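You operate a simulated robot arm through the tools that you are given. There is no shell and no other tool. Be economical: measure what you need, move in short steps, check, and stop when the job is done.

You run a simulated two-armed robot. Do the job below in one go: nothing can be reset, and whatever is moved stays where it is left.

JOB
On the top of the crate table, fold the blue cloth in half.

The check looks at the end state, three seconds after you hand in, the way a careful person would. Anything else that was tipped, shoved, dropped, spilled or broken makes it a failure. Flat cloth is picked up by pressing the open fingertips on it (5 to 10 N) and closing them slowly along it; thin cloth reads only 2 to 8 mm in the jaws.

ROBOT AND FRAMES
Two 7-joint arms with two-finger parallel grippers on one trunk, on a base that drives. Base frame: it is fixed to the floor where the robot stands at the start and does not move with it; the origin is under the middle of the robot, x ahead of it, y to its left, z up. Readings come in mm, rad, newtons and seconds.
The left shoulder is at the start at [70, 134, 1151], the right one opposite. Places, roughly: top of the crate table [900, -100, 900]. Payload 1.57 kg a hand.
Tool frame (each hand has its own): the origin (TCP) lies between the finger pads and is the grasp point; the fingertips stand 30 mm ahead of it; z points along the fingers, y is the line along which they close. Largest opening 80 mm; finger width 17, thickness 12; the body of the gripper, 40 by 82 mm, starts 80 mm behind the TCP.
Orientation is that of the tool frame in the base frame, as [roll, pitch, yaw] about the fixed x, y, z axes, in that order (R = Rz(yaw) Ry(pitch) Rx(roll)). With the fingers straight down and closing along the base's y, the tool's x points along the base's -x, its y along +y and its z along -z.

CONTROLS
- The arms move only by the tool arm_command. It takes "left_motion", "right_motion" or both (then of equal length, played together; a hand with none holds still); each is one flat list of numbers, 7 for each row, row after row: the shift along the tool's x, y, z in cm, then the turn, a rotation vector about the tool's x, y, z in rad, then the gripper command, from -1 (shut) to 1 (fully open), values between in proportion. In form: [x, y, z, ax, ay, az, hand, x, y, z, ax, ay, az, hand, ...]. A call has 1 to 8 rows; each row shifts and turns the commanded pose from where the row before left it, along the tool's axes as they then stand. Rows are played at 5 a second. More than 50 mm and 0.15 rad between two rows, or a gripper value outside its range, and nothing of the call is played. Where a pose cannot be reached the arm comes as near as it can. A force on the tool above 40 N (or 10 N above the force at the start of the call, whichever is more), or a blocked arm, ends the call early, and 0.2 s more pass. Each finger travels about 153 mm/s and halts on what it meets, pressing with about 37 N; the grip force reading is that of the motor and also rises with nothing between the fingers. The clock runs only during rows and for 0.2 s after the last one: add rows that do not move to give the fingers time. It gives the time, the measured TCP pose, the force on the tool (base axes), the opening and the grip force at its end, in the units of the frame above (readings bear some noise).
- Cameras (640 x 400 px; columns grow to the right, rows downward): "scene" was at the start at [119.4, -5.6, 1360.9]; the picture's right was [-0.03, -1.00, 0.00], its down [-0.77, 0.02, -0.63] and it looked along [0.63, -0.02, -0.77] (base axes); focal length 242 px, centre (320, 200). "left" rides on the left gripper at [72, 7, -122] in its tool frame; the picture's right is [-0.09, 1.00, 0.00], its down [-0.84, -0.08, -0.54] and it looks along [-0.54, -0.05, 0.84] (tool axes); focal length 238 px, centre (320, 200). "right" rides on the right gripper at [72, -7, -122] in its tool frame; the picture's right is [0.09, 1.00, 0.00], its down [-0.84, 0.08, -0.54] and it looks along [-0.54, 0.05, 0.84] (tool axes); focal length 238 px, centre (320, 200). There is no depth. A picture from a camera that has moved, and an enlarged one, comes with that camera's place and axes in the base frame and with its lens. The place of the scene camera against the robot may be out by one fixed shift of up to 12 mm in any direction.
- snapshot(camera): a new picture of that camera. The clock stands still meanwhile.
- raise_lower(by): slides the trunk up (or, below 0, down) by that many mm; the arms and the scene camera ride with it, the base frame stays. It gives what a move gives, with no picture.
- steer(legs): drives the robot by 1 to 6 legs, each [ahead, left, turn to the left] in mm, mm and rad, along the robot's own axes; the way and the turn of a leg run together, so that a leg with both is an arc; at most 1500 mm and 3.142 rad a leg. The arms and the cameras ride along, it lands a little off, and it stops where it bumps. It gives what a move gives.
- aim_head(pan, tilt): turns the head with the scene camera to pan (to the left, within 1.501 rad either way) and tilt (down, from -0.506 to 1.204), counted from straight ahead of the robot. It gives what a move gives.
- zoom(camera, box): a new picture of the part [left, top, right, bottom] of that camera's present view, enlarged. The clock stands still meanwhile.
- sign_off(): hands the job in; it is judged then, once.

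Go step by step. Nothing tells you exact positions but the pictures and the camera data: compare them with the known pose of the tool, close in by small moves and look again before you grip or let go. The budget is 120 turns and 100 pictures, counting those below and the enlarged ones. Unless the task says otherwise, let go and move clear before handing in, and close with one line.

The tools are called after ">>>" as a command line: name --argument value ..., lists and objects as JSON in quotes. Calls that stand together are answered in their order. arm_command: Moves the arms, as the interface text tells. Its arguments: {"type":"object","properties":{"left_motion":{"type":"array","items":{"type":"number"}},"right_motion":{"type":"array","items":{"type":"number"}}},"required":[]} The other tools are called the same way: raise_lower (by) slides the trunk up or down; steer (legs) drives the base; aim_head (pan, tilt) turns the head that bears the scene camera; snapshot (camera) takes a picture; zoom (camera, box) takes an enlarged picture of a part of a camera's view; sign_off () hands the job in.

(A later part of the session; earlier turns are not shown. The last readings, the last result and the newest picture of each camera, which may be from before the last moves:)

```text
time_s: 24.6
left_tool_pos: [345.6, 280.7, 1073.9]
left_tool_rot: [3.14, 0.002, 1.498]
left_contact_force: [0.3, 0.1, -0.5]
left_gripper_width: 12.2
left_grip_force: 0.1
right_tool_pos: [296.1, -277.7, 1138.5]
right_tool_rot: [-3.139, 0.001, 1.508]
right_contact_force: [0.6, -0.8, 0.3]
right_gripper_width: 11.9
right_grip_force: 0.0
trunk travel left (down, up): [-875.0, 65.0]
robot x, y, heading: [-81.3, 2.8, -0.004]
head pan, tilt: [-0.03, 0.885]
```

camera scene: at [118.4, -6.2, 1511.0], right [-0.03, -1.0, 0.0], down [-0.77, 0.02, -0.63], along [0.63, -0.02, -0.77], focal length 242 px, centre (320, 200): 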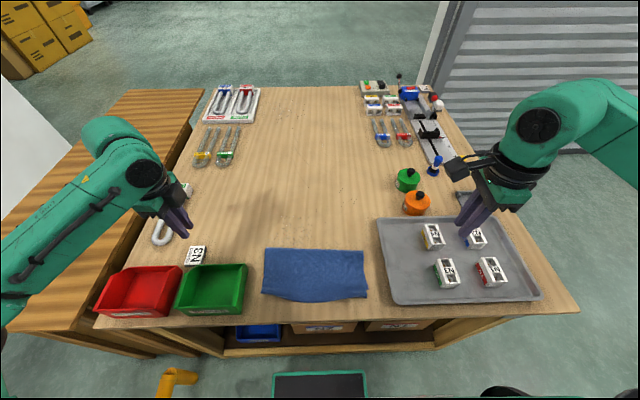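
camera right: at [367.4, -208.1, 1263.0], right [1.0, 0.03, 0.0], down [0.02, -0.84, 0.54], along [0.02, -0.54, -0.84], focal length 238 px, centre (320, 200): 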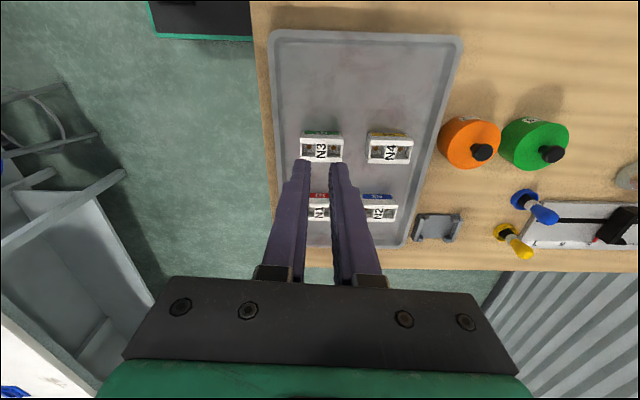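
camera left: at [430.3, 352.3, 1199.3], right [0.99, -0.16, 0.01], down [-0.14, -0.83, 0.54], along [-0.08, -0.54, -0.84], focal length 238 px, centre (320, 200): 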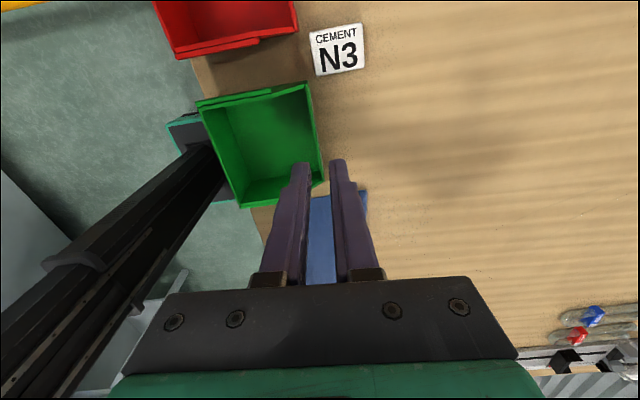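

>>> arm_command --left_motion '[-3.96, 0.25, 0, 0, 0, 0, -0.4, -3.96, 0.25, 0, 0, 0, 0, -0.4, -3.96, 0.25, 0, 0, 0, 0, -0.4, -3.96, 0.25, 0, 0, 0, 0, -0.4]' --right_motion '[4.15, 0.44, 1.6, 0, 0, 0, -0.4, 4.15, 0.44, 1.6, 0, 0, 0, -0.4, 4.15, 0.44, 1.6, 0, 0, 0, -0.4, 4.15, 0.44, 1.6, 0, 0, 0, -0.4]'

>>> raise_lower --by -150

>>> snapshot --camera "left"

>>> snapshot --camera "right"

```text
time_s: 25.6
left_tool_pos: [340.4, 121.4, 1076.7]
left_tool_rot: [3.136, 0.0, 1.5]
left_contact_force: [0.2, 0.5, -0.2]
left_gripper_width: 23.9
left_grip_force: 0.0
right_tool_pos: [318.1, -113.3, 1077.5]
right_tool_rot: [3.14, 0.002, 1.507]
right_contact_force: [0.3, -0.1, -0.8]
right_gripper_width: 23.9
right_grip_force: 0.0
trunk travel left (down, up): [-875.0, 65.0]
robot x, y, heading: [-78.9, -1.1, -0.003]
head pan, tilt: [-0.03, 0.885]
```

```text
time_s: 27.4
left_tool_pos: [338.2, 122.2, 927.0]
left_tool_rot: [3.135, -0.001, 1.497]
left_contact_force: [-0.2, 0.9, 0.1]
left_gripper_width: 24.1
left_grip_force: 0.1
right_tool_pos: [316.1, -112.6, 927.8]
right_tool_rot: [3.137, 0.0, 1.505]
right_contact_force: [-0.2, 0.2, 0.2]
right_gripper_width: 24.1
right_grip_force: 0.1
trunk travel left (down, up): [-725.0, 215.0]
robot x, y, heading: [-78.5, -2.9, -0.007]
head pan, tilt: [-0.03, 0.885]
```

```text
63 pictures are left
camera left: at [349.5, 193.4, 1049.9], right [0.99, -0.16, 0.01], down [-0.14, -0.83, 0.54], along [-0.08, -0.54, -0.84], focal length 238 px, centre (320, 200)
```

left: 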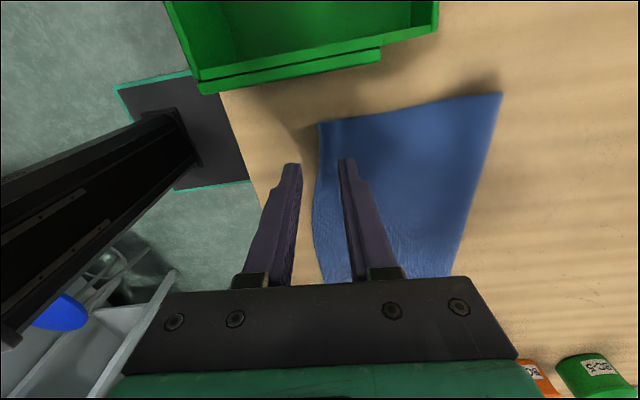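

```text
62 pictures are left
camera right: at [315.4, -42.0, 1050.6], right [1.0, 0.03, 0.0], down [0.02, -0.84, 0.54], along [0.02, -0.54, -0.84], focal length 238 px, centre (320, 200)
```

right: 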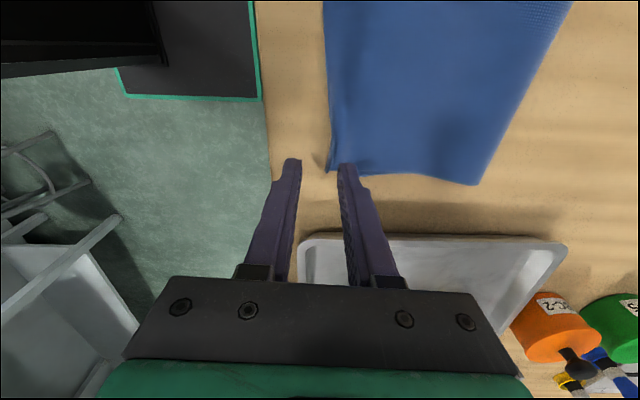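

>>> arm_command --left_motion '[0, 0.4, 1.3, 0, 0, 0, -0.4, 0, 0, 1.0, 0, 0, 0, -0.4, 0, 0, 0, 0, 0, 0, -0.4]' --right_motion '[0, 0.95, 1.3, 0, 0, 0, -0.4, 0, 0, 1.0, 0, 0, 0, -0.4, 0, 0, 0, 0, 0, 0, -0.4]'

>>> zoom --camera "left" --box '[240, 80, 400, 200]'

>>> zoom --camera "right" --box '[240, 80, 400, 200]'

```text
time_s: 28.2
left_tool_pos: [345.0, 121.1, 905.3]
left_tool_rot: [3.134, 0.0, 1.498]
left_contact_force: [-1.0, 0.4, 0.4]
left_gripper_width: 23.8
left_grip_force: 0.0
right_tool_pos: [327.8, -114.3, 906.5]
right_tool_rot: [3.137, 0.0, 1.506]
right_contact_force: [-0.6, 0.3, 0.2]
right_gripper_width: 24.1
right_grip_force: 0.1
trunk travel left (down, up): [-725.0, 215.0]
robot x, y, heading: [-79.0, -2.8, -0.002]
head pan, tilt: [-0.03, 0.885]
```

```text
3.33 times, centred on (320, 140) of left
camera zoom: at [354.2, 193.1, 1027.3], right [0.99, -0.16, 0.01], down [-0.14, -0.83, 0.54], along [-0.08, -0.54, -0.84], focal length 794 px, centre (320, 400)
```

zoom: 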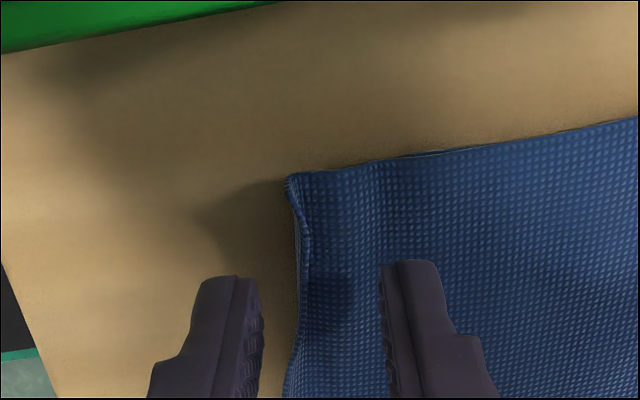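

```text
3.33 times, centred on (320, 140) of right
camera zoom: at [325.1, -42.2, 1027.6], right [1.0, 0.03, 0.0], down [0.02, -0.84, 0.54], along [0.02, -0.54, -0.84], focal length 794 px, centre (320, 400)
```

zoom: 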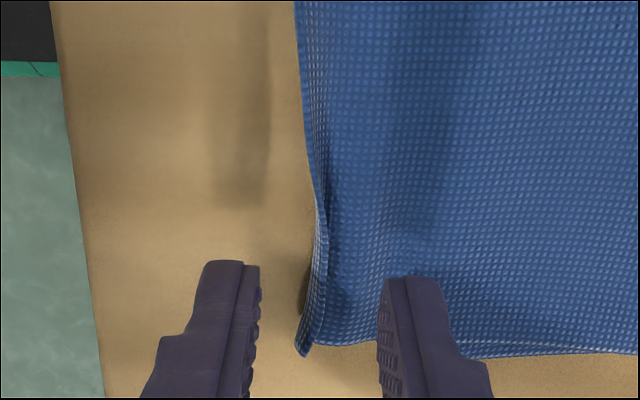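

The lips are centred between the jaws. I'll lower about 11 mm and close slowly.

>>> arm_command --left_motion '[0, -0.2, 0.6, 0, 0, 0, -0.4, 0, 0, 0.5, 0, 0, 0, -0.4, 0, 0, 0, 0, 0, 0, -0.5, 0, 0, 0, 0, 0, 0, -0.6, 0, 0, 0, 0, 0, 0, -0.7, 0, 0, 0, 0, 0, 0, -0.8, 0, 0, 0, 0, 0, 0, -0.9, 0, 0, 0, 0, 0, 0, -1]' --right_motion '[0.4, 0, 0.6, 0, 0, 0, -0.4, 0, 0, 0.6, 0, 0, 0, -0.4, 0, 0, 0, 0, 0, 0, -0.5, 0, 0, 0, 0, 0, 0, -0.6, 0, 0, 0, 0, 0, 0, -0.7, 0, 0, 0, 0, 0, 0, -0.8, 0, 0, 0, 0, 0, 0, -0.9, 0, 0, 0, 0, 0, 0, -1]'

>>> zoom --camera "left" --box '[240, 80, 400, 200]'

>>> zoom --camera "right" --box '[240, 80, 400, 200]'

```text
time_s: 30.0
left_tool_pos: [341.7, 120.3, 893.7]
left_tool_rot: [3.134, 0.0, 1.497]
left_contact_force: [-0.8, -0.1, 0.2]
left_gripper_width: 1.5
left_grip_force: 23.5
right_tool_pos: [326.7, -110.3, 894.0]
right_tool_rot: [3.139, -0.001, 1.507]
right_contact_force: [0.2, -0.5, -0.4]
right_gripper_width: 1.7
right_grip_force: 23.7
trunk travel left (down, up): [-725.0, 215.0]
robot x, y, heading: [-78.9, -0.1, -0.005]
head pan, tilt: [-0.03, 0.885]
```

```text
3.33 times, centred on (320, 140) of left
camera zoom: at [352.6, 192.9, 1016.0], right [0.99, -0.16, 0.01], down [-0.14, -0.83, 0.54], along [-0.08, -0.54, -0.84], focal length 794 px, centre (320, 400)
```

zoom: 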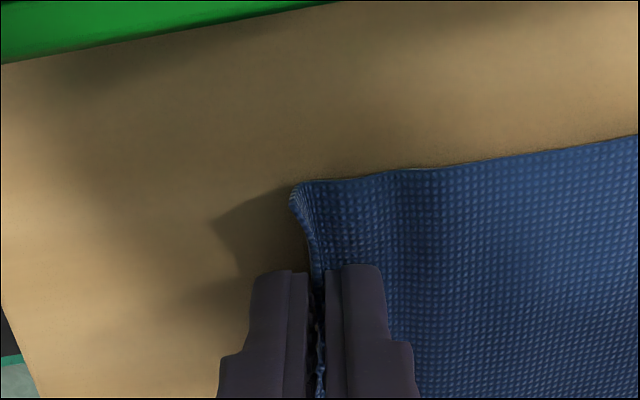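

```text
3.33 times, centred on (320, 140) of right
camera zoom: at [325.4, -38.8, 1016.4], right [1.0, 0.03, 0.0], down [0.02, -0.84, 0.54], along [0.02, -0.54, -0.84], focal length 794 px, centre (320, 400)
```

zoom: 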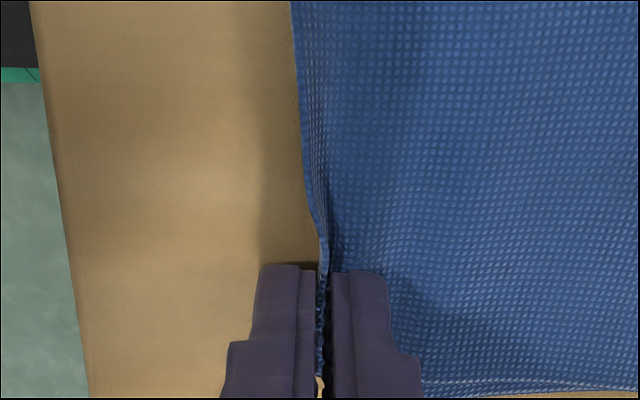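

Both edges are gripped again. I'll lift back to about half-unfolded so the crease relaxes, then refold.

>>> arm_command --left_motion '[0, 0.3, -1.8, 0, 0, 0, -1, 0, 0.8, -1.8, 0, 0, 0, -1, 0, 1.2, -1.6, 0, 0, 0, -1, 0, 1.6, -1.4, 0, 0, 0, -1, 0, 2.0, -1.2, 0, 0, 0, -1, 0, 2.3, -0.9, 0, 0, 0, -1, 0, 2.6, -0.6, 0, 0, 0, -1, 0, 2.7, -0.2, 0, 0, 0, -1]' --right_motion '[0, 0.3, -1.8, 0, 0, 0, -1, 0, 0.8, -1.8, 0, 0, 0, -1, 0, 1.2, -1.6, 0, 0, 0, -1, 0, 1.6, -1.4, 0, 0, 0, -1, 0, 2.0, -1.2, 0, 0, 0, -1, 0, 2.3, -0.9, 0, 0, 0, -1, 0, 2.6, -0.6, 0, 0, 0, -1, 0, 2.7, -0.2, 0, 0, 0, -1]'

>>> snapshot --camera "scene"

>>> snapshot --camera "left"

>>> snapshot --camera "right"

```text
time_s: 31.8
left_tool_pos: [477.0, 112.6, 989.0]
left_tool_rot: [3.136, 0.001, 1.499]
left_contact_force: [-0.9, -0.5, 0.8]
left_gripper_width: 2.0
left_grip_force: 23.3
right_tool_pos: [464.9, -119.2, 986.5]
right_tool_rot: [3.14, 0.002, 1.506]
right_contact_force: [-0.2, 0.7, 0.5]
right_gripper_width: 1.7
right_grip_force: 23.6
trunk travel left (down, up): [-725.0, 215.0]
robot x, y, heading: [-81.3, -0.4, 0.0]
head pan, tilt: [-0.03, 0.885]
```

```text
57 pictures are left
camera scene: at [41.1, -5.8, 1360.7], right [-0.03, -1.0, 0.0], down [-0.77, 0.02, -0.63], along [0.63, -0.02, -0.77], focal length 242 px, centre (320, 200)
```

scene: 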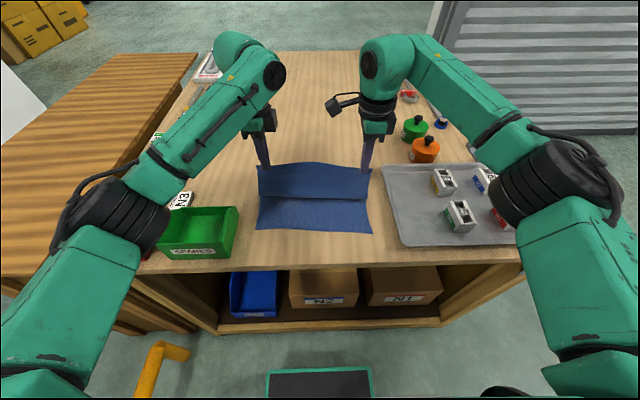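

```text
56 pictures are left
camera left: at [487.0, 183.2, 1111.8], right [0.99, -0.16, 0.01], down [-0.14, -0.83, 0.54], along [-0.08, -0.54, -0.84], focal length 238 px, centre (320, 200)
```

left: 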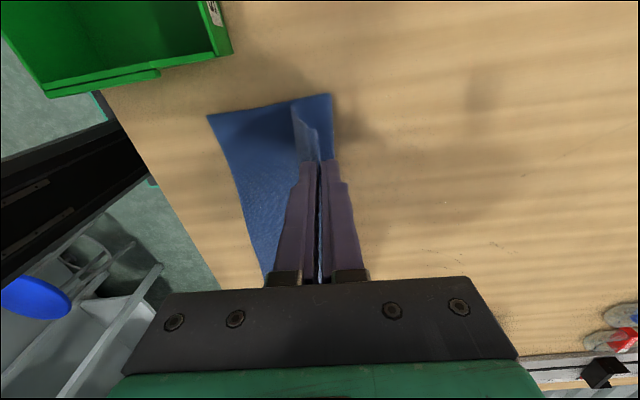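

```text
55 pictures are left
camera right: at [462.5, -48.0, 1109.0], right [1.0, 0.03, 0.0], down [0.02, -0.84, 0.54], along [0.02, -0.54, -0.84], focal length 238 px, centre (320, 200)
```

right: 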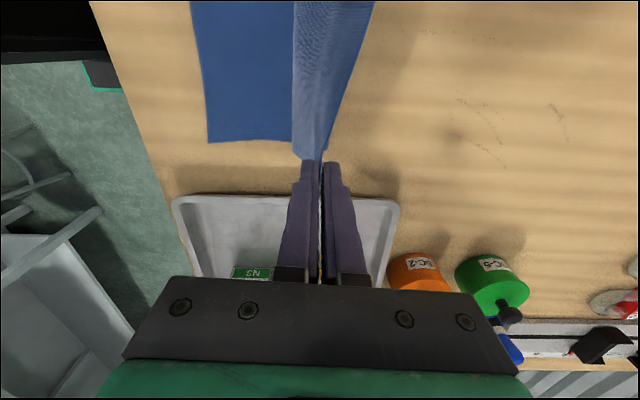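

The near edge is unmoved at about (366,143) to (346,-138). Now I'll refold to land about 9 mm inside that edge, with more tilt.

>>> arm_command --left_motion '[0, -2.42, 0.18, -0.075, 0, 0, -1, 0, -2.36, 0.36, -0.075, 0, 0, -1, 0, -2.26, 0.54, -0.075, 0, 0, -1, 0, -2.08, 0.72, -0.075, 0, 0, -1, 0, -1.89, 0.9, -0.075, 0, 0, -1, 0, -1.67, 1.1, -0.075, 0, 0, -1, 0, -1.41, 1.28, -0.075, 0, 0, -1, 0, 0, 0, -0.075, 0, 0, -1]' --right_motion '[0, -2.42, 0.18, -0.075, 0, 0, -1, 0, -2.36, 0.36, -0.075, 0, 0, -1, 0, -2.26, 0.54, -0.075, 0, 0, -1, 0, -2.08, 0.72, -0.075, 0, 0, -1, 0, -1.89, 0.9, -0.075, 0, 0, -1, 0, -1.67, 1.1, -0.075, 0, 0, -1, 0, -1.41, 1.28, -0.075, 0, 0, -1, 0, 0, 0, -0.075, 0, 0, -1]'

>>> snapshot --camera "left"

>>> snapshot --camera "right"

```text
time_s: 33.6
left_tool_pos: [353.5, 120.4, 912.9]
left_tool_rot: [2.532, 0.001, 1.497]
left_contact_force: [0.1, 0.1, 0.1]
left_gripper_width: 2.0
left_grip_force: 23.8
right_tool_pos: [340.0, -111.2, 912.6]
right_tool_rot: [2.539, 0.001, 1.508]
right_contact_force: [0.2, 0.3, 0.2]
right_gripper_width: 1.6
right_grip_force: 23.8
trunk travel left (down, up): [-725.0, 215.0]
robot x, y, heading: [-79.1, -1.4, -0.002]
head pan, tilt: [-0.03, 0.885]
```

```text
54 pictures are left
camera left: at [293.8, 197.3, 1017.3], right [0.81, -0.15, 0.57], down [-0.43, -0.81, 0.4], along [0.4, -0.57, -0.72], focal length 238 px, centre (320, 200)
```

left: 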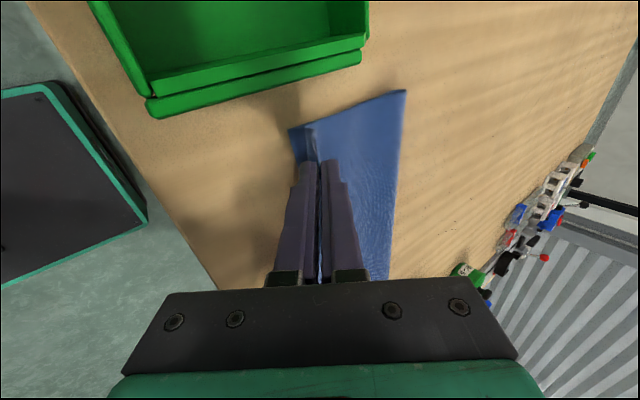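

```text
53 pictures are left
camera right: at [271.1, -35.2, 1009.3], right [0.82, 0.04, 0.57], down [-0.3, -0.82, 0.49], along [0.48, -0.57, -0.66], focal length 238 px, centre (320, 200)
```

right: 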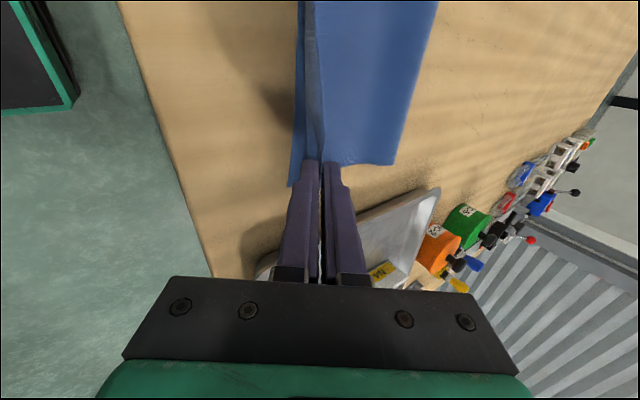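

Both held edges lie just inside the lower edge. I'll lower the rest of the way and check.

>>> arm_command --left_motion '[0, -0.25, 0.48, 0, 0, 0, -1, 0, -0.25, 0.47, 0, 0, 0, -1, 0, -0.25, 0.47, 0, 0, 0, -1, 0, 0, 0, 0, 0, 0, -1]' --right_motion '[0, -0.29, 0.43, 0, 0, 0, -1, 0, -0.29, 0.42, 0, 0, 0, -1, 0, -0.3, 0.42, 0, 0, 0, -1, 0, 0, 0, 0, 0, 0, -1]'

>>> zoom --camera "left" --box '[240, 70, 440, 220]'

>>> zoom --camera "right" --box '[240, 0, 440, 220]'

```text
time_s: 34.6
left_tool_pos: [354.8, 120.1, 895.6]
left_tool_rot: [2.534, -0.002, 1.496]
left_contact_force: [-0.1, 1.0, 0.3]
left_gripper_width: 2.0
left_grip_force: 23.4
right_tool_pos: [339.9, -111.5, 896.8]
right_tool_rot: [2.538, 0.0, 1.507]
right_contact_force: [0.1, -0.9, 0.9]
right_gripper_width: 1.9
right_grip_force: 23.3
trunk travel left (down, up): [-725.0, 215.0]
robot x, y, heading: [-83.3, 0.1, -0.001]
head pan, tilt: [-0.03, 0.885]
```

```text
2.67 times, centred on (340, 145) of left
camera zoom: at [296.8, 197.3, 1001.6], right [0.81, -0.15, 0.57], down [-0.43, -0.81, 0.4], along [0.4, -0.57, -0.72], focal length 636 px, centre (267, 347)
```

zoom: 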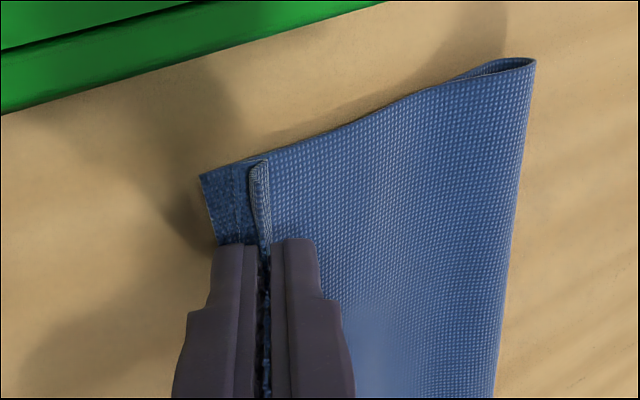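

```text
1.82 times, centred on (340, 110) of right
camera zoom: at [270.8, -35.0, 993.9], right [0.82, 0.04, 0.56], down [-0.3, -0.82, 0.49], along [0.48, -0.57, -0.66], focal length 433 px, centre (284, 364)
```

zoom: 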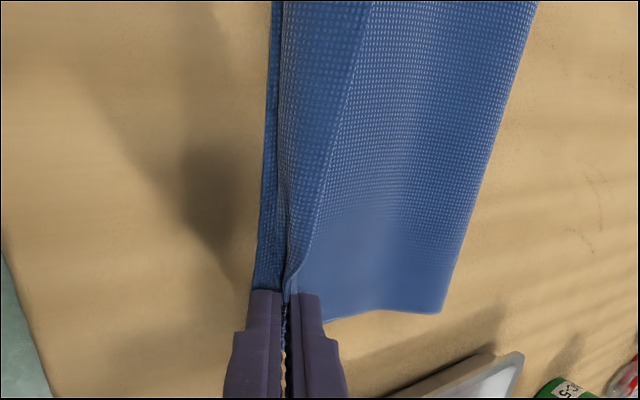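

Close to aligned. I'll nudge the left about 5 mm outward, then open gently and back out.

>>> arm_command --left_motion '[0, -0.41, -0.28, 0, 0, 0, -1, 0, 0, 0, 0, 0, 0, -0.9, 0, 0, 0, 0, 0, 0, -0.8, 0, 0, 0, 0, 0, 0, -0.7, 0, 0, -0.5, 0, 0, 0, -0.7, 0, 0, -1.5, 0, 0, 0, -0.7, 0, 0, -2.5, 0, 0, 0, -0.7, 0, 0, -2.5, 0, 0, 0, -0.7]' --right_motion '[0, 0, 0, 0, 0, 0, -1, 0, 0, 0, 0, 0, 0, -0.9, 0, 0, 0, 0, 0, 0, -0.8, 0, 0, 0, 0, 0, 0, -0.7, 0, 0, -0.5, 0, 0, 0, -0.7, 0, 0, -1.5, 0, 0, 0, -0.7, 0, 0, -2.5, 0, 0, 0, -0.7, 0, 0, -2.5, 0, 0, 0, -0.7]'

>>> raise_lower --by 120

>>> snapshot --camera "scene"

>>> snapshot --camera "left"

>>> snapshot --camera "right"

```text
time_s: 36.4
left_tool_pos: [308.9, 125.3, 954.5]
left_tool_rot: [2.538, -0.003, 1.5]
left_contact_force: [0.6, 0.6, 1.0]
left_gripper_width: 11.9
left_grip_force: 0.1
right_tool_pos: [299.0, -110.4, 955.3]
right_tool_rot: [2.54, -0.003, 1.507]
right_contact_force: [0.0, -0.5, 0.3]
right_gripper_width: 11.9
right_grip_force: 0.0
trunk travel left (down, up): [-725.0, 215.0]
robot x, y, heading: [-78.2, 3.3, 0.001]
head pan, tilt: [-0.03, 0.885]
```

```text
time_s: 37.9
left_tool_pos: [310.4, 124.3, 1074.0]
left_tool_rot: [2.535, 0.0, 1.497]
left_contact_force: [0.2, -0.7, -0.6]
left_gripper_width: 11.9
left_grip_force: 0.0
right_tool_pos: [300.6, -107.3, 1075.5]
right_tool_rot: [2.54, 0.0, 1.507]
right_contact_force: [0.0, -0.3, -0.5]
right_gripper_width: 11.9
right_grip_force: 0.1
trunk travel left (down, up): [-845.0, 95.0]
robot x, y, heading: [-77.8, 0.5, -0.002]
head pan, tilt: [-0.03, 0.885]
```

```text
50 pictures are left
camera scene: at [39.3, -5.8, 1480.9], right [-0.03, -1.0, 0.0], down [-0.77, 0.02, -0.63], along [0.63, -0.02, -0.77], focal length 242 px, centre (320, 200)
```

scene: 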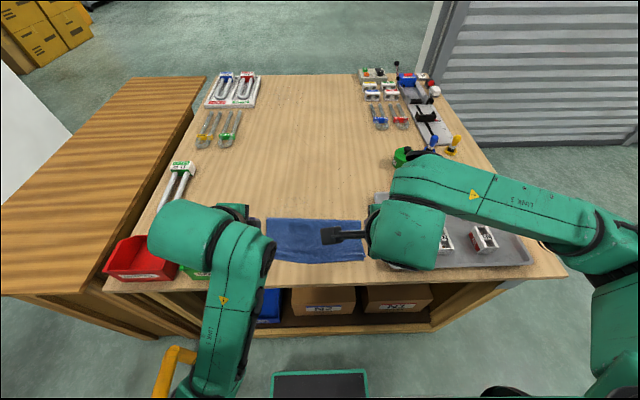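

```text
49 pictures are left
camera left: at [251.0, 200.6, 1179.1], right [0.81, -0.15, 0.57], down [-0.43, -0.81, 0.4], along [0.4, -0.57, -0.72], focal length 238 px, centre (320, 200)
```

left: 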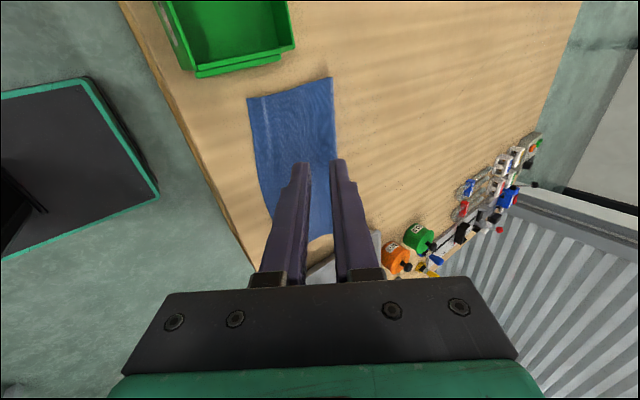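

```text
48 pictures are left
camera right: at [231.0, -33.0, 1172.2], right [0.82, 0.04, 0.56], down [-0.3, -0.82, 0.49], along [0.48, -0.57, -0.66], focal length 238 px, centre (320, 200)
```

right: 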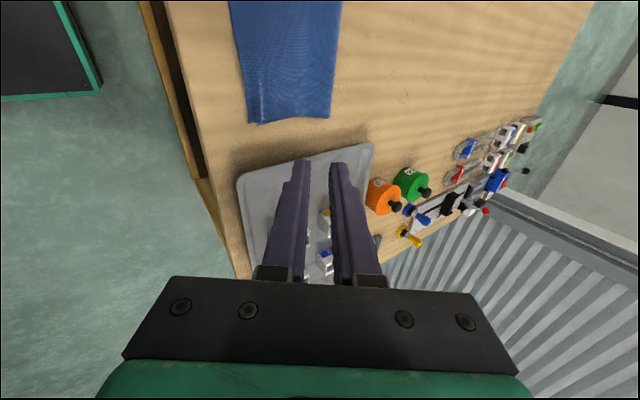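

>>> zoom --camera "scene" --box '[245, 205, 385, 275]'

>>> zoom --camera "left" --box '[220, 60, 360, 170]'

>>> zoom --camera "right" --box '[210, 0, 370, 130]'

```text
4.57 times, centred on (315, 240) of scene
camera zoom: at [39.3, -5.8, 1480.9], right [-0.03, -1.0, 0.0], down [-0.77, 0.02, -0.63], along [0.63, -0.02, -0.77], focal length 1107 px, centre (343, 17)
```

zoom: 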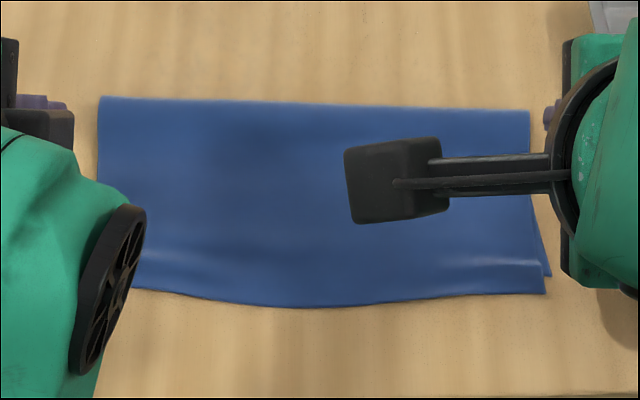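

```text
3.64 times, centred on (290, 115) of left
camera zoom: at [251.0, 200.6, 1179.1], right [0.81, -0.15, 0.57], down [-0.43, -0.81, 0.4], along [0.4, -0.57, -0.72], focal length 867 px, centre (429, 509)
```

zoom: 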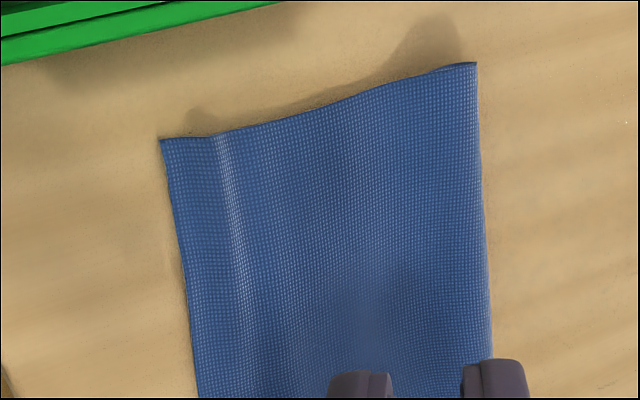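

```text
3.08 times, centred on (290, 65) of right
camera zoom: at [231.0, -33.0, 1172.2], right [0.82, 0.04, 0.56], down [-0.3, -0.82, 0.49], along [0.48, -0.57, -0.66], focal length 733 px, centre (412, 615)
```

zoom: 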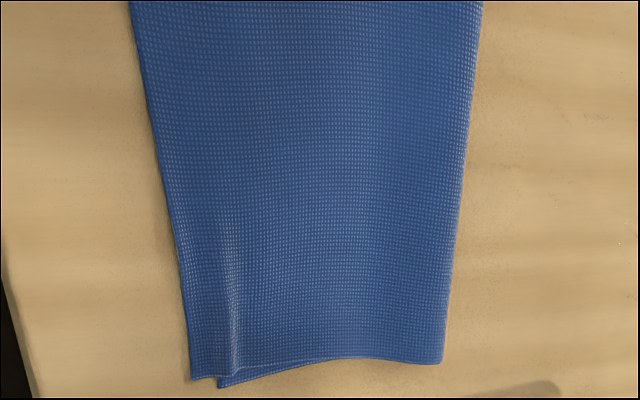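

The lip lies flat and the fold is much better, but the top edge still overhangs by about 20 mm on the left and 11 mm on the right. I'll do one more correction, so I'm straightening the hands and coming back down over the edge.

>>> arm_command --left_motion '[0, 0, 0, 0.148, 0, 0, -0.4, 0, 0, 0, 0.148, 0, 0, -0.4, 0, 0, 0, 0.148, 0, 0, -0.4, 0, 0, 0, 0.148, 0, 0, -0.4, -0.45, 1.8, 0, 0.01, 0, 0, -0.4, -0.45, 1.8, 0, 0, 0, 0, -0.4]' --right_motion '[0, 0, 0, 0.148, 0, 0, -0.5, 0, 0, 0, 0.148, 0, 0, -0.5, 0, 0, 0, 0.148, 0, 0, -0.5, 0, 0, 0, 0.148, 0, 0, -0.5, 0.2, 1.7, 0, 0.01, 0, 0, -0.5, 0.2, 1.7, 0, 0, 0, 0, -0.5]'

>>> raise_lower --by -120

>>> snapshot --camera "left"

>>> snapshot --camera "right"

```text
time_s: 38.4
left_tool_pos: [311.2, 174.3, 1035.6]
left_tool_rot: [2.762, -0.223, 1.494]
left_contact_force: [0.0, -0.8, -0.6]
left_gripper_width: 23.9
left_grip_force: 0.1
left hand out of reach, approached as far as the arm can: row 1, 2
right_tool_pos: [302.8, -108.5, 1074.3]
right_tool_rot: [2.741, 0.002, 1.501]
right_contact_force: [0.3, 0.4, -0.5]
right_gripper_width: 19.9
right_grip_force: 0.1
trunk travel left (down, up): [-845.0, 95.0]
robot x, y, heading: [-79.7, 2.5, -0.003]
head pan, tilt: [-0.03, 0.885]
stopped in row 2 (left hand): the arm was blocked; the commanded pose is now the measured one
```

```text
time_s: 39.9
left_tool_pos: [309.3, 172.7, 917.3]
left_tool_rot: [2.76, -0.223, 1.495]
left_contact_force: [-0.3, -0.6, 0.1]
left_gripper_width: 24.4
left_grip_force: 0.2
right_tool_pos: [300.5, -107.7, 955.5]
right_tool_rot: [2.74, 0.0, 1.507]
right_contact_force: [-0.1, -0.8, 0.0]
right_gripper_width: 20.1
right_grip_force: 0.1
trunk travel left (down, up): [-725.0, 215.0]
robot x, y, heading: [-79.2, -0.9, -0.003]
head pan, tilt: [-0.03, 0.885]
```

```text
44 pictures are left
camera left: at [273.3, 220.3, 1046.4], right [0.91, -0.24, 0.34], down [-0.34, -0.9, 0.28], along [0.24, -0.37, -0.9], focal length 238 px, centre (320, 200)
```

left: 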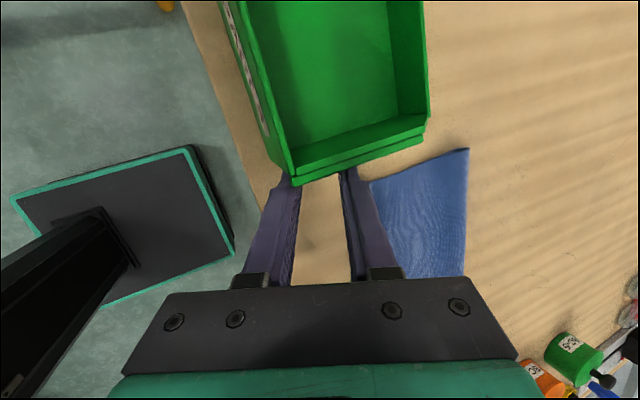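

```text
43 pictures are left
camera right: at [252.2, -34.3, 1065.2], right [0.92, 0.03, 0.39], down [-0.2, -0.83, 0.53], along [0.34, -0.56, -0.75], focal length 238 px, centre (320, 200)
```

right: 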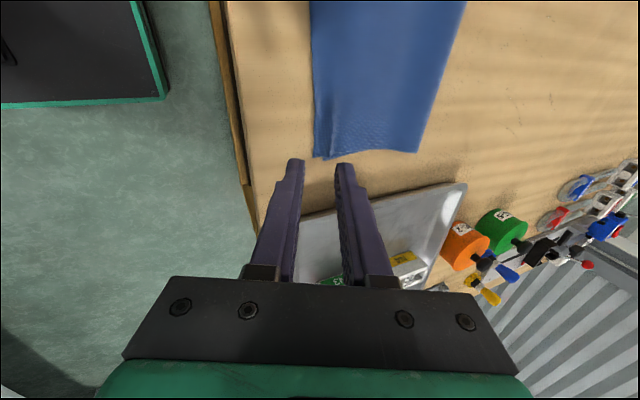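

The left hand got blocked and drifted next to the green bin; no contact force shows. I'll lift the trunk straight up before doing anything else.

>>> raise_lower --by 120

>>> snapshot --camera "scene"

```text
time_s: 41.4
left_tool_pos: [309.2, 173.0, 1036.6]
left_tool_rot: [2.762, -0.224, 1.494]
left_contact_force: [-1.3, -0.3, 0.1]
left_gripper_width: 23.9
left_grip_force: 0.0
right_tool_pos: [301.3, -107.6, 1074.9]
right_tool_rot: [2.739, 0.001, 1.508]
right_contact_force: [0.3, 0.9, 0.0]
right_gripper_width: 20.0
right_grip_force: 0.0
trunk travel left (down, up): [-845.0, 95.0]
robot x, y, heading: [-80.0, 0.3, 0.001]
head pan, tilt: [-0.03, 0.885]
```

```text
42 pictures are left
camera scene: at [39.3, -5.7, 1480.9], right [-0.03, -1.0, 0.0], down [-0.77, 0.02, -0.63], along [0.63, -0.02, -0.77], focal length 242 px, centre (320, 200)
```

scene: 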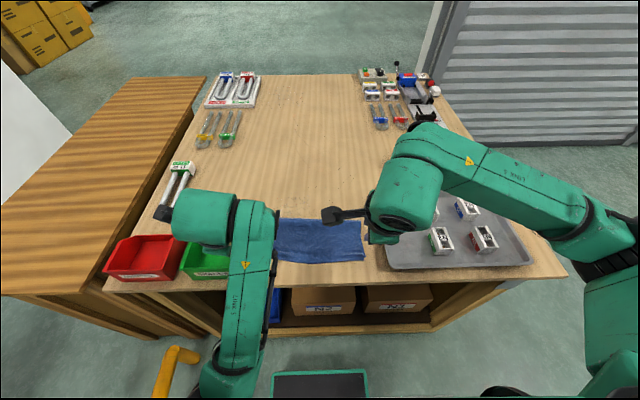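

Nothing looks disturbed. Now I'll move the left hand forward and inward at height, straighten it, and also straighten the right.

>>> arm_command --left_motion '[-1.04, 2.32, -0.16, 0, 0, 0, -0.4, -1.04, 2.32, -0.16, 0, 0, 0, -0.4, -1.04, 2.32, -0.16, 0, 0, 0, -0.4, -1.04, 2.32, -0.16, 0, 0, 0, -0.4, 0, 0, 0, 0.126, -0.0735, -0.015, -0.4, 0, 0, 0, 0.126, -0.0735, -0.015, -0.4, 0, 0, 0, 0.126, -0.0735, -0.015, -0.4]' --right_motion '[0, 2, 0, 0, 0, 0, -0.5, 0, 2, 0, 0, 0, 0, -0.5, 0, 0, 0, 0.134, 0, 0, -0.5, 0, 0, 0, 0.134, 0, 0, -0.5, 0, 0, 0, 0.134, 0, 0, -0.5, 0, 0, 0, 0, 0, 0, -0.5, 0, 0, 0, 0, 0, 0, -0.5]'

```text
time_s: 42.3
left_tool_pos: [375.3, 175.4, 1048.2]
left_tool_rot: [2.789, -0.359, 1.53]
left_contact_force: [0.1, -0.1, -0.6]
left_gripper_width: 24.0
left_grip_force: 0.0
right_tool_pos: [340.1, -111.1, 1090.9]
right_tool_rot: [2.913, 0.001, 1.506]
right_contact_force: [-0.1, 0.5, -0.4]
right_gripper_width: 20.3
right_grip_force: 0.0
trunk travel left (down, up): [-845.0, 95.0]
robot x, y, heading: [-78.2, 2.0, -0.002]
head pan, tilt: [-0.03, 0.885]
stopped in row 4 (left hand): the arm was blocked; the commanded pose is now the measured one
```

The left arm seems cramped near the body; I'll move it forward only, at height, then look.

>>> arm_command --left_motion '[0.45, 2.65, 0.02, 0, 0, 0, -0.4, 0.45, 2.65, 0.02, 0, 0, 0, -0.4, 0.45, 2.65, 0.02, 0, 0, 0, -0.4, 0.45, 2.65, 0.02, 0, 0, 0, -0.4]' --right_motion '[0, 0, 0, 0.11, 0, 0, -0.5, 0, 0, 0, 0.11, 0, 0, -0.5, 0, 0, 0, 0, 0, 0, -0.5, 0, 0, 0, 0, 0, 0, -0.5]'

>>> snapshot --camera "scene"

```text
time_s: 43.3
left_tool_pos: [476.7, 173.2, 1086.2]
left_tool_rot: [2.789, -0.36, 1.53]
left_contact_force: [0.8, 0.7, -0.2]
left_gripper_width: 24.0
left_grip_force: 0.1
right_tool_pos: [337.9, -110.5, 1091.5]
right_tool_rot: [3.133, 0.001, 1.508]
right_contact_force: [0.4, 0.1, -1.0]
right_gripper_width: 20.0
right_grip_force: 0.0
trunk travel left (down, up): [-845.0, 95.0]
robot x, y, heading: [-78.8, -0.9, -0.005]
head pan, tilt: [-0.03, 0.885]
```

```text
41 pictures are left
camera scene: at [40.4, -5.8, 1480.8], right [-0.03, -1.0, 0.0], down [-0.77, 0.02, -0.63], along [0.63, -0.02, -0.77], focal length 242 px, centre (320, 200)
```

scene: 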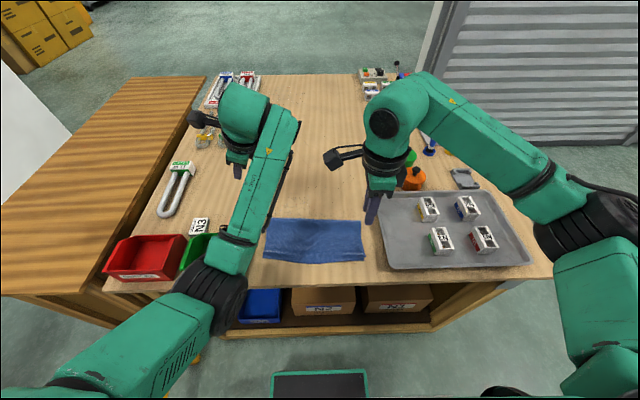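

>>> arm_command --left_motion '[0, 0, 0, 0.0855, -0.09, -0.0075, -0.4, 0, 0, 0, 0.0855, -0.09, -0.0075, -0.4, 0, 0, 0, 0.0855, -0.09, -0.0075, -0.4, 0, 0, 0, 0.0855, -0.09, -0.0075, -0.4, -2, 0, 0, 0, 0, 0, -0.4, -2, 0, 0, 0, 0, 0, -0.4, -2, 0, 0, 0, 0, 0, -0.4]'

>>> snapshot --camera "scene"

>>> zoom --camera "scene" --box '[245, 205, 385, 275]'

```text
time_s: 44.9
left_tool_pos: [483.1, 115.3, 1083.8]
left_tool_rot: [3.14, 0.001, 1.494]
left_contact_force: [0.5, -1.2, -0.8]
left_gripper_width: 23.7
left_grip_force: 0.0
left hand out of reach, approached as far as the arm can: row 4, 5, 6, 7
right_tool_pos: [338.0, -111.6, 1090.8]
right_tool_rot: [3.133, 0.0, 1.506]
right_contact_force: [0.8, -0.5, -0.7]
right_gripper_width: 20.3
right_grip_force: 0.2
trunk travel left (down, up): [-845.0, 95.0]
robot x, y, heading: [-77.1, -0.3, 0.005]
head pan, tilt: [-0.03, 0.885]
```

```text
40 pictures are left
camera scene: at [39.5, -5.9, 1480.9], right [-0.03, -1.0, 0.0], down [-0.77, 0.02, -0.63], along [0.63, -0.02, -0.77], focal length 242 px, centre (320, 200)
```

scene: 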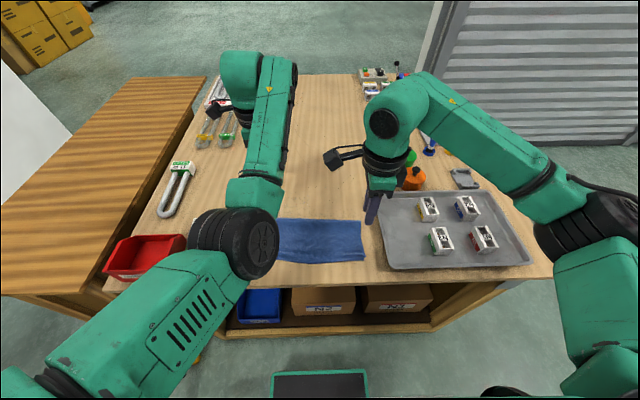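

```text
4.57 times, centred on (315, 240) of scene
camera zoom: at [39.5, -5.9, 1480.9], right [-0.03, -1.0, 0.0], down [-0.77, 0.02, -0.63], along [0.63, -0.02, -0.77], focal length 1107 px, centre (343, 17)
```

zoom: 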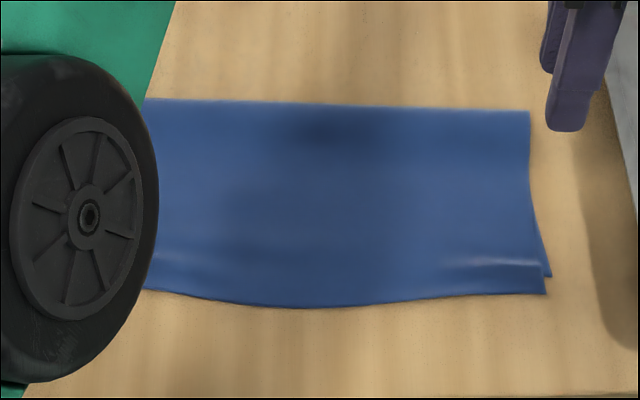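

The left arm's elbow has swung inward, because this wrist orientation sits at its limit. I'll turn the left hand the opposite way, mirroring the comfortable right arm, while staying high.

>>> arm_command --left_motion '[2, 0, 0, 0, 0, -0.149, -0.4, 2, 0, 0, 0, 0, -0.149, -0.4, 2, 0, 0, 0, 0, -0.149, -0.4, 0, 0, 0, 0, 0, -0.149, -0.4, 0, 0, 0, 0, 0, -0.149, -0.4, 0, 0, 0, 0, 0, -0.149, -0.4, 0, 0, 0, 0, 0, -0.149, -0.4, 0, 0, 0, 0, 0, -0.149, -0.4]'

>>> arm_command --left_motion '[0, 0, 0, 0, 0, -0.149, -0.4, 0, 0, 0, 0, 0, -0.149, -0.4, 0, 0, 0, 0, 0, -0.149, -0.4, 0, 0, 0, 0, 0, -0.149, -0.4, 0, 0, 0, 0, 0, -0.149, -0.4, 0, 0, 0, 0, 0, -0.149, -0.4, 0, 0, 0, 0, 0, -0.149, -0.4, 0, 0, 0, 0, 0, -0.149, -0.4]'

>>> snapshot --camera "scene"

```text
time_s: 46.7
left_tool_pos: [481.0, 173.2, 1082.4]
left_tool_rot: [-3.141, 0.002, 2.688]
left_contact_force: [-0.8, 0.4, 0.3]
left_gripper_width: 24.1
left_grip_force: 0.1
right_tool_pos: [338.6, -110.0, 1090.0]
right_tool_rot: [3.134, 0.0, 1.506]
right_contact_force: [-0.7, 0.1, -0.4]
right_gripper_width: 19.6
right_grip_force: 0.0
trunk travel left (down, up): [-845.0, 95.0]
robot x, y, heading: [-79.4, 1.2, 0.004]
head pan, tilt: [-0.03, 0.885]
```

```text
time_s: 48.5
left_tool_pos: [479.0, 174.6, 1083.0]
left_tool_rot: [3.14, 0.002, -2.402]
left_contact_force: [-0.6, 0.4, 0.2]
left_gripper_width: 23.9
left_grip_force: 0.0
right_tool_pos: [338.4, -111.3, 1091.3]
right_tool_rot: [3.132, 0.0, 1.506]
right_contact_force: [0.5, -0.5, 1.0]
right_gripper_width: 20.0
right_grip_force: 0.1
trunk travel left (down, up): [-845.0, 95.0]
robot x, y, heading: [-77.9, -0.5, -0.0]
head pan, tilt: [-0.03, 0.885]
```

```text
38 pictures are left
camera scene: at [39.3, -5.7, 1480.9], right [-0.03, -1.0, 0.0], down [-0.77, 0.02, -0.63], along [0.63, -0.02, -0.77], focal length 242 px, centre (320, 200)
```

scene: 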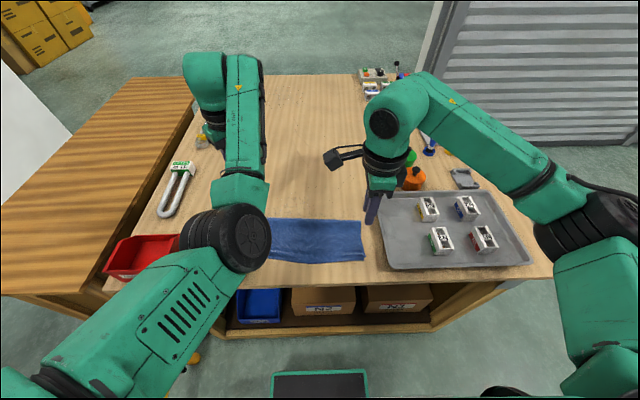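

>>> arm_command --left_motion '[0, 0, 0, 0, 0, -0.126, -0.4, 0, 0, 0, 0, 0, -0.126, -0.4, 0, 0, 0, 0, 0, -0.126, -0.4, 0, 0, 0, 0, 0, -0.126, -0.4, 0, 0, 0, 0, 0, -0.126, -0.4, 0, 0, 0, 0, 0, -0.126, -0.4, 3.2, 2.75, 0, 0, 0, 0, -0.4, 3.2, 2.75, 0, 0, 0, 0, -0.4]'

>>> snapshot --camera "scene"

```text
time_s: 50.3
left_tool_pos: [471.0, 119.5, 1056.5]
left_tool_rot: [-3.138, 0.001, -1.645]
left_contact_force: [-0.8, 0.3, 0.3]
left_gripper_width: 24.0
left_grip_force: 0.0
left hand out of reach, approached as far as the arm can: row 7, 8
right_tool_pos: [339.1, -111.5, 1091.7]
right_tool_rot: [3.133, 0.0, 1.505]
right_contact_force: [0.4, 0.3, -0.3]
right_gripper_width: 19.9
right_grip_force: 0.1
trunk travel left (down, up): [-845.0, 95.0]
robot x, y, heading: [-78.6, -1.0, 0.002]
head pan, tilt: [-0.03, 0.885]
```

```text
37 pictures are left
camera scene: at [39.4, -6.8, 1481.0], right [-0.03, -1.0, 0.0], down [-0.77, 0.02, -0.63], along [0.63, -0.02, -0.77], focal length 242 px, centre (320, 200)
```

scene: 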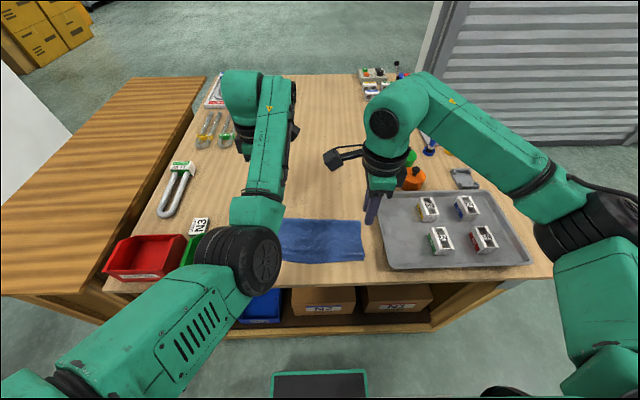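

The left arm can't come back in close in this posture. I'll park it to the left, high up, and use the comfortable right hand for the small correction.

>>> arm_command --left_motion '[-4.5, 0, -0.6, 0, 0, 0, -0.4, -4.5, 0, -0.6, 0, 0, 0, -0.4, -4.5, 0, -0.6, 0, 0, 0, -0.4, -4.5, 0, -0.6, 0, 0, 0, -0.4, -4.5, 0, -0.6, 0, 0, 0, -0.4]'

>>> snapshot --camera "scene"

>>> zoom --camera "scene" --box '[245, 205, 385, 275]'

```text
time_s: 51.5
left_tool_pos: [488.2, 345.6, 1085.4]
left_tool_rot: [-3.141, -0.002, -1.649]
left_contact_force: [-0.4, -0.1, 0.2]
left_gripper_width: 24.0
left_grip_force: 0.0
right_tool_pos: [338.4, -109.9, 1090.2]
right_tool_rot: [3.13, 0.001, 1.507]
right_contact_force: [-0.2, -0.7, -0.1]
right_gripper_width: 20.1
right_grip_force: 0.1
trunk travel left (down, up): [-845.0, 95.0]
robot x, y, heading: [-81.8, 1.1, -0.002]
head pan, tilt: [-0.03, 0.885]
```

```text
36 pictures are left
camera scene: at [39.2, -3.2, 1480.9], right [-0.03, -1.0, 0.0], down [-0.77, 0.02, -0.63], along [0.63, -0.02, -0.77], focal length 242 px, centre (320, 200)
```

scene: 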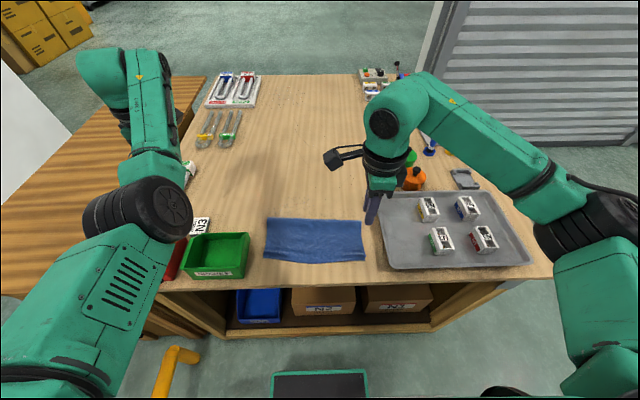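

```text
4.57 times, centred on (315, 240) of scene
camera zoom: at [39.2, -3.2, 1480.9], right [-0.03, -1.0, 0.0], down [-0.77, 0.02, -0.63], along [0.63, -0.02, -0.77], focal length 1107 px, centre (343, 17)
```

zoom: 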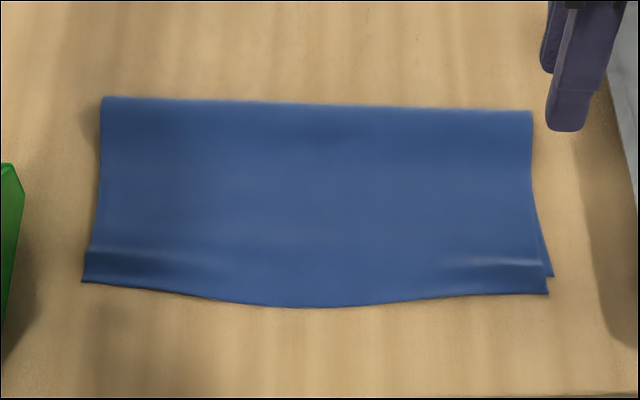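

Overhang now is about 16 mm left, 26 mm middle and 11 mm right, so the main error is the bow in the middle. The right hand will pinch the middle of that loose edge and set it back about 20 mm.

>>> arm_command --right_motion '[1.37, -0.14, 2.1, 0, 0, 0, -0.5, 1.37, -0.14, 2.1, 0, 0, 0, -0.5, 1.37, -0.14, 2.1, 0, 0, 0, -0.5, 1.37, -0.14, 2.1, 0, 0, 0, -0.5, 1.37, -0.14, 2.1, 0, 0, 0, -0.5, 1.37, -0.14, 2.1, 0, 0, 0, -0.5, 1.37, -0.14, 2.1, 0, 0, 0, -0.5, 1.37, -0.14, 2.1, 0, 0, 0, -0.5]'

>>> zoom --camera "right" --box '[200, 50, 440, 200]'

```text
time_s: 53.3
left_tool_pos: [487.3, 343.6, 1085.0]
left_tool_rot: [3.141, -0.001, -1.646]
left_contact_force: [0.5, -0.4, -0.8]
left_gripper_width: 24.1
left_grip_force: 0.0
right_tool_pos: [335.3, -1.0, 921.0]
right_tool_rot: [3.134, -0.001, 1.504]
right_contact_force: [0.1, -0.5, 0.2]
right_gripper_width: 20.4
right_grip_force: 0.1
trunk travel left (down, up): [-845.0, 95.0]
robot x, y, heading: [-79.6, -2.5, 0.001]
head pan, tilt: [-0.03, 0.885]
```

```text
2.67 times, centred on (320, 125) of right
camera zoom: at [333.3, 70.3, 1043.9], right [1.0, 0.03, 0.01], down [0.02, -0.84, 0.54], along [0.02, -0.54, -0.84], focal length 636 px, centre (320, 400)
```

zoom: 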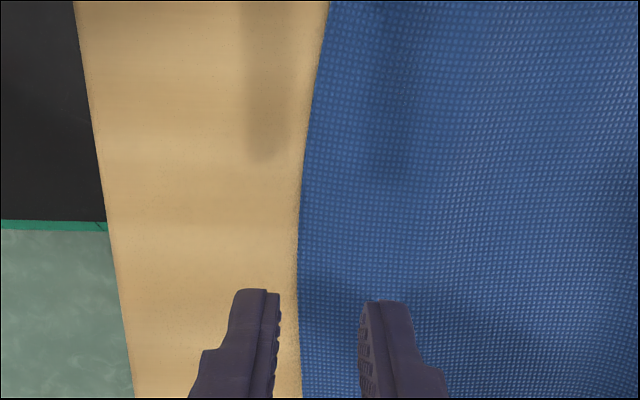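

The edge is at x≈330, nicely between the jaws. Lowering to contact.

>>> arm_command --right_motion '[0, 0, 1.5, 0, 0, 0, -0.5, 0, 0, 0.8, 0, 0, 0, -0.5, 0, 0, 0.3, 0, 0, 0, -0.5, 0, 0, 0.15, 0, 0, 0, -0.5, 0, 0, 0.15, 0, 0, 0, -0.5, 0, 0, 0, 0, 0, 0, -0.5]'

```text
time_s: 54.7
left_tool_pos: [487.1, 342.7, 1085.8]
left_tool_rot: [-3.141, 0.001, -1.648]
left_contact_force: [0.0, -0.2, 0.8]
left_gripper_width: 23.9
left_grip_force: 0.1
right_tool_pos: [336.1, -1.4, 893.8]
right_tool_rot: [3.132, 0.0, 1.506]
right_contact_force: [0.6, -0.3, -0.4]
right_gripper_width: 20.1
right_grip_force: 0.1
trunk travel left (down, up): [-845.0, 95.0]
robot x, y, heading: [-82.3, 3.3, -0.003]
head pan, tilt: [-0.03, 0.885]
```

>>> arm_command --right_motion '[0, 0, 0.15, 0, 0, 0, -0.5, 0, 0, 0.15, 0, 0, 0, -0.5, 0, 0, 0, 0, 0, 0, -0.5]'

```text
time_s: 55.5
left_tool_pos: [487.4, 343.3, 1086.2]
left_tool_rot: [-3.14, 0.0, -1.647]
left_contact_force: [0.2, 0.5, 0.2]
left_gripper_width: 24.0
left_grip_force: 0.1
right_tool_pos: [335.4, -2.3, 891.7]
right_tool_rot: [3.132, 0.0, 1.507]
right_contact_force: [-0.7, -0.9, 2.7]
right_gripper_width: 20.1
right_grip_force: 0.0
trunk travel left (down, up): [-845.0, 95.0]
robot x, y, heading: [-79.3, -0.3, -0.002]
head pan, tilt: [-0.03, 0.885]
```

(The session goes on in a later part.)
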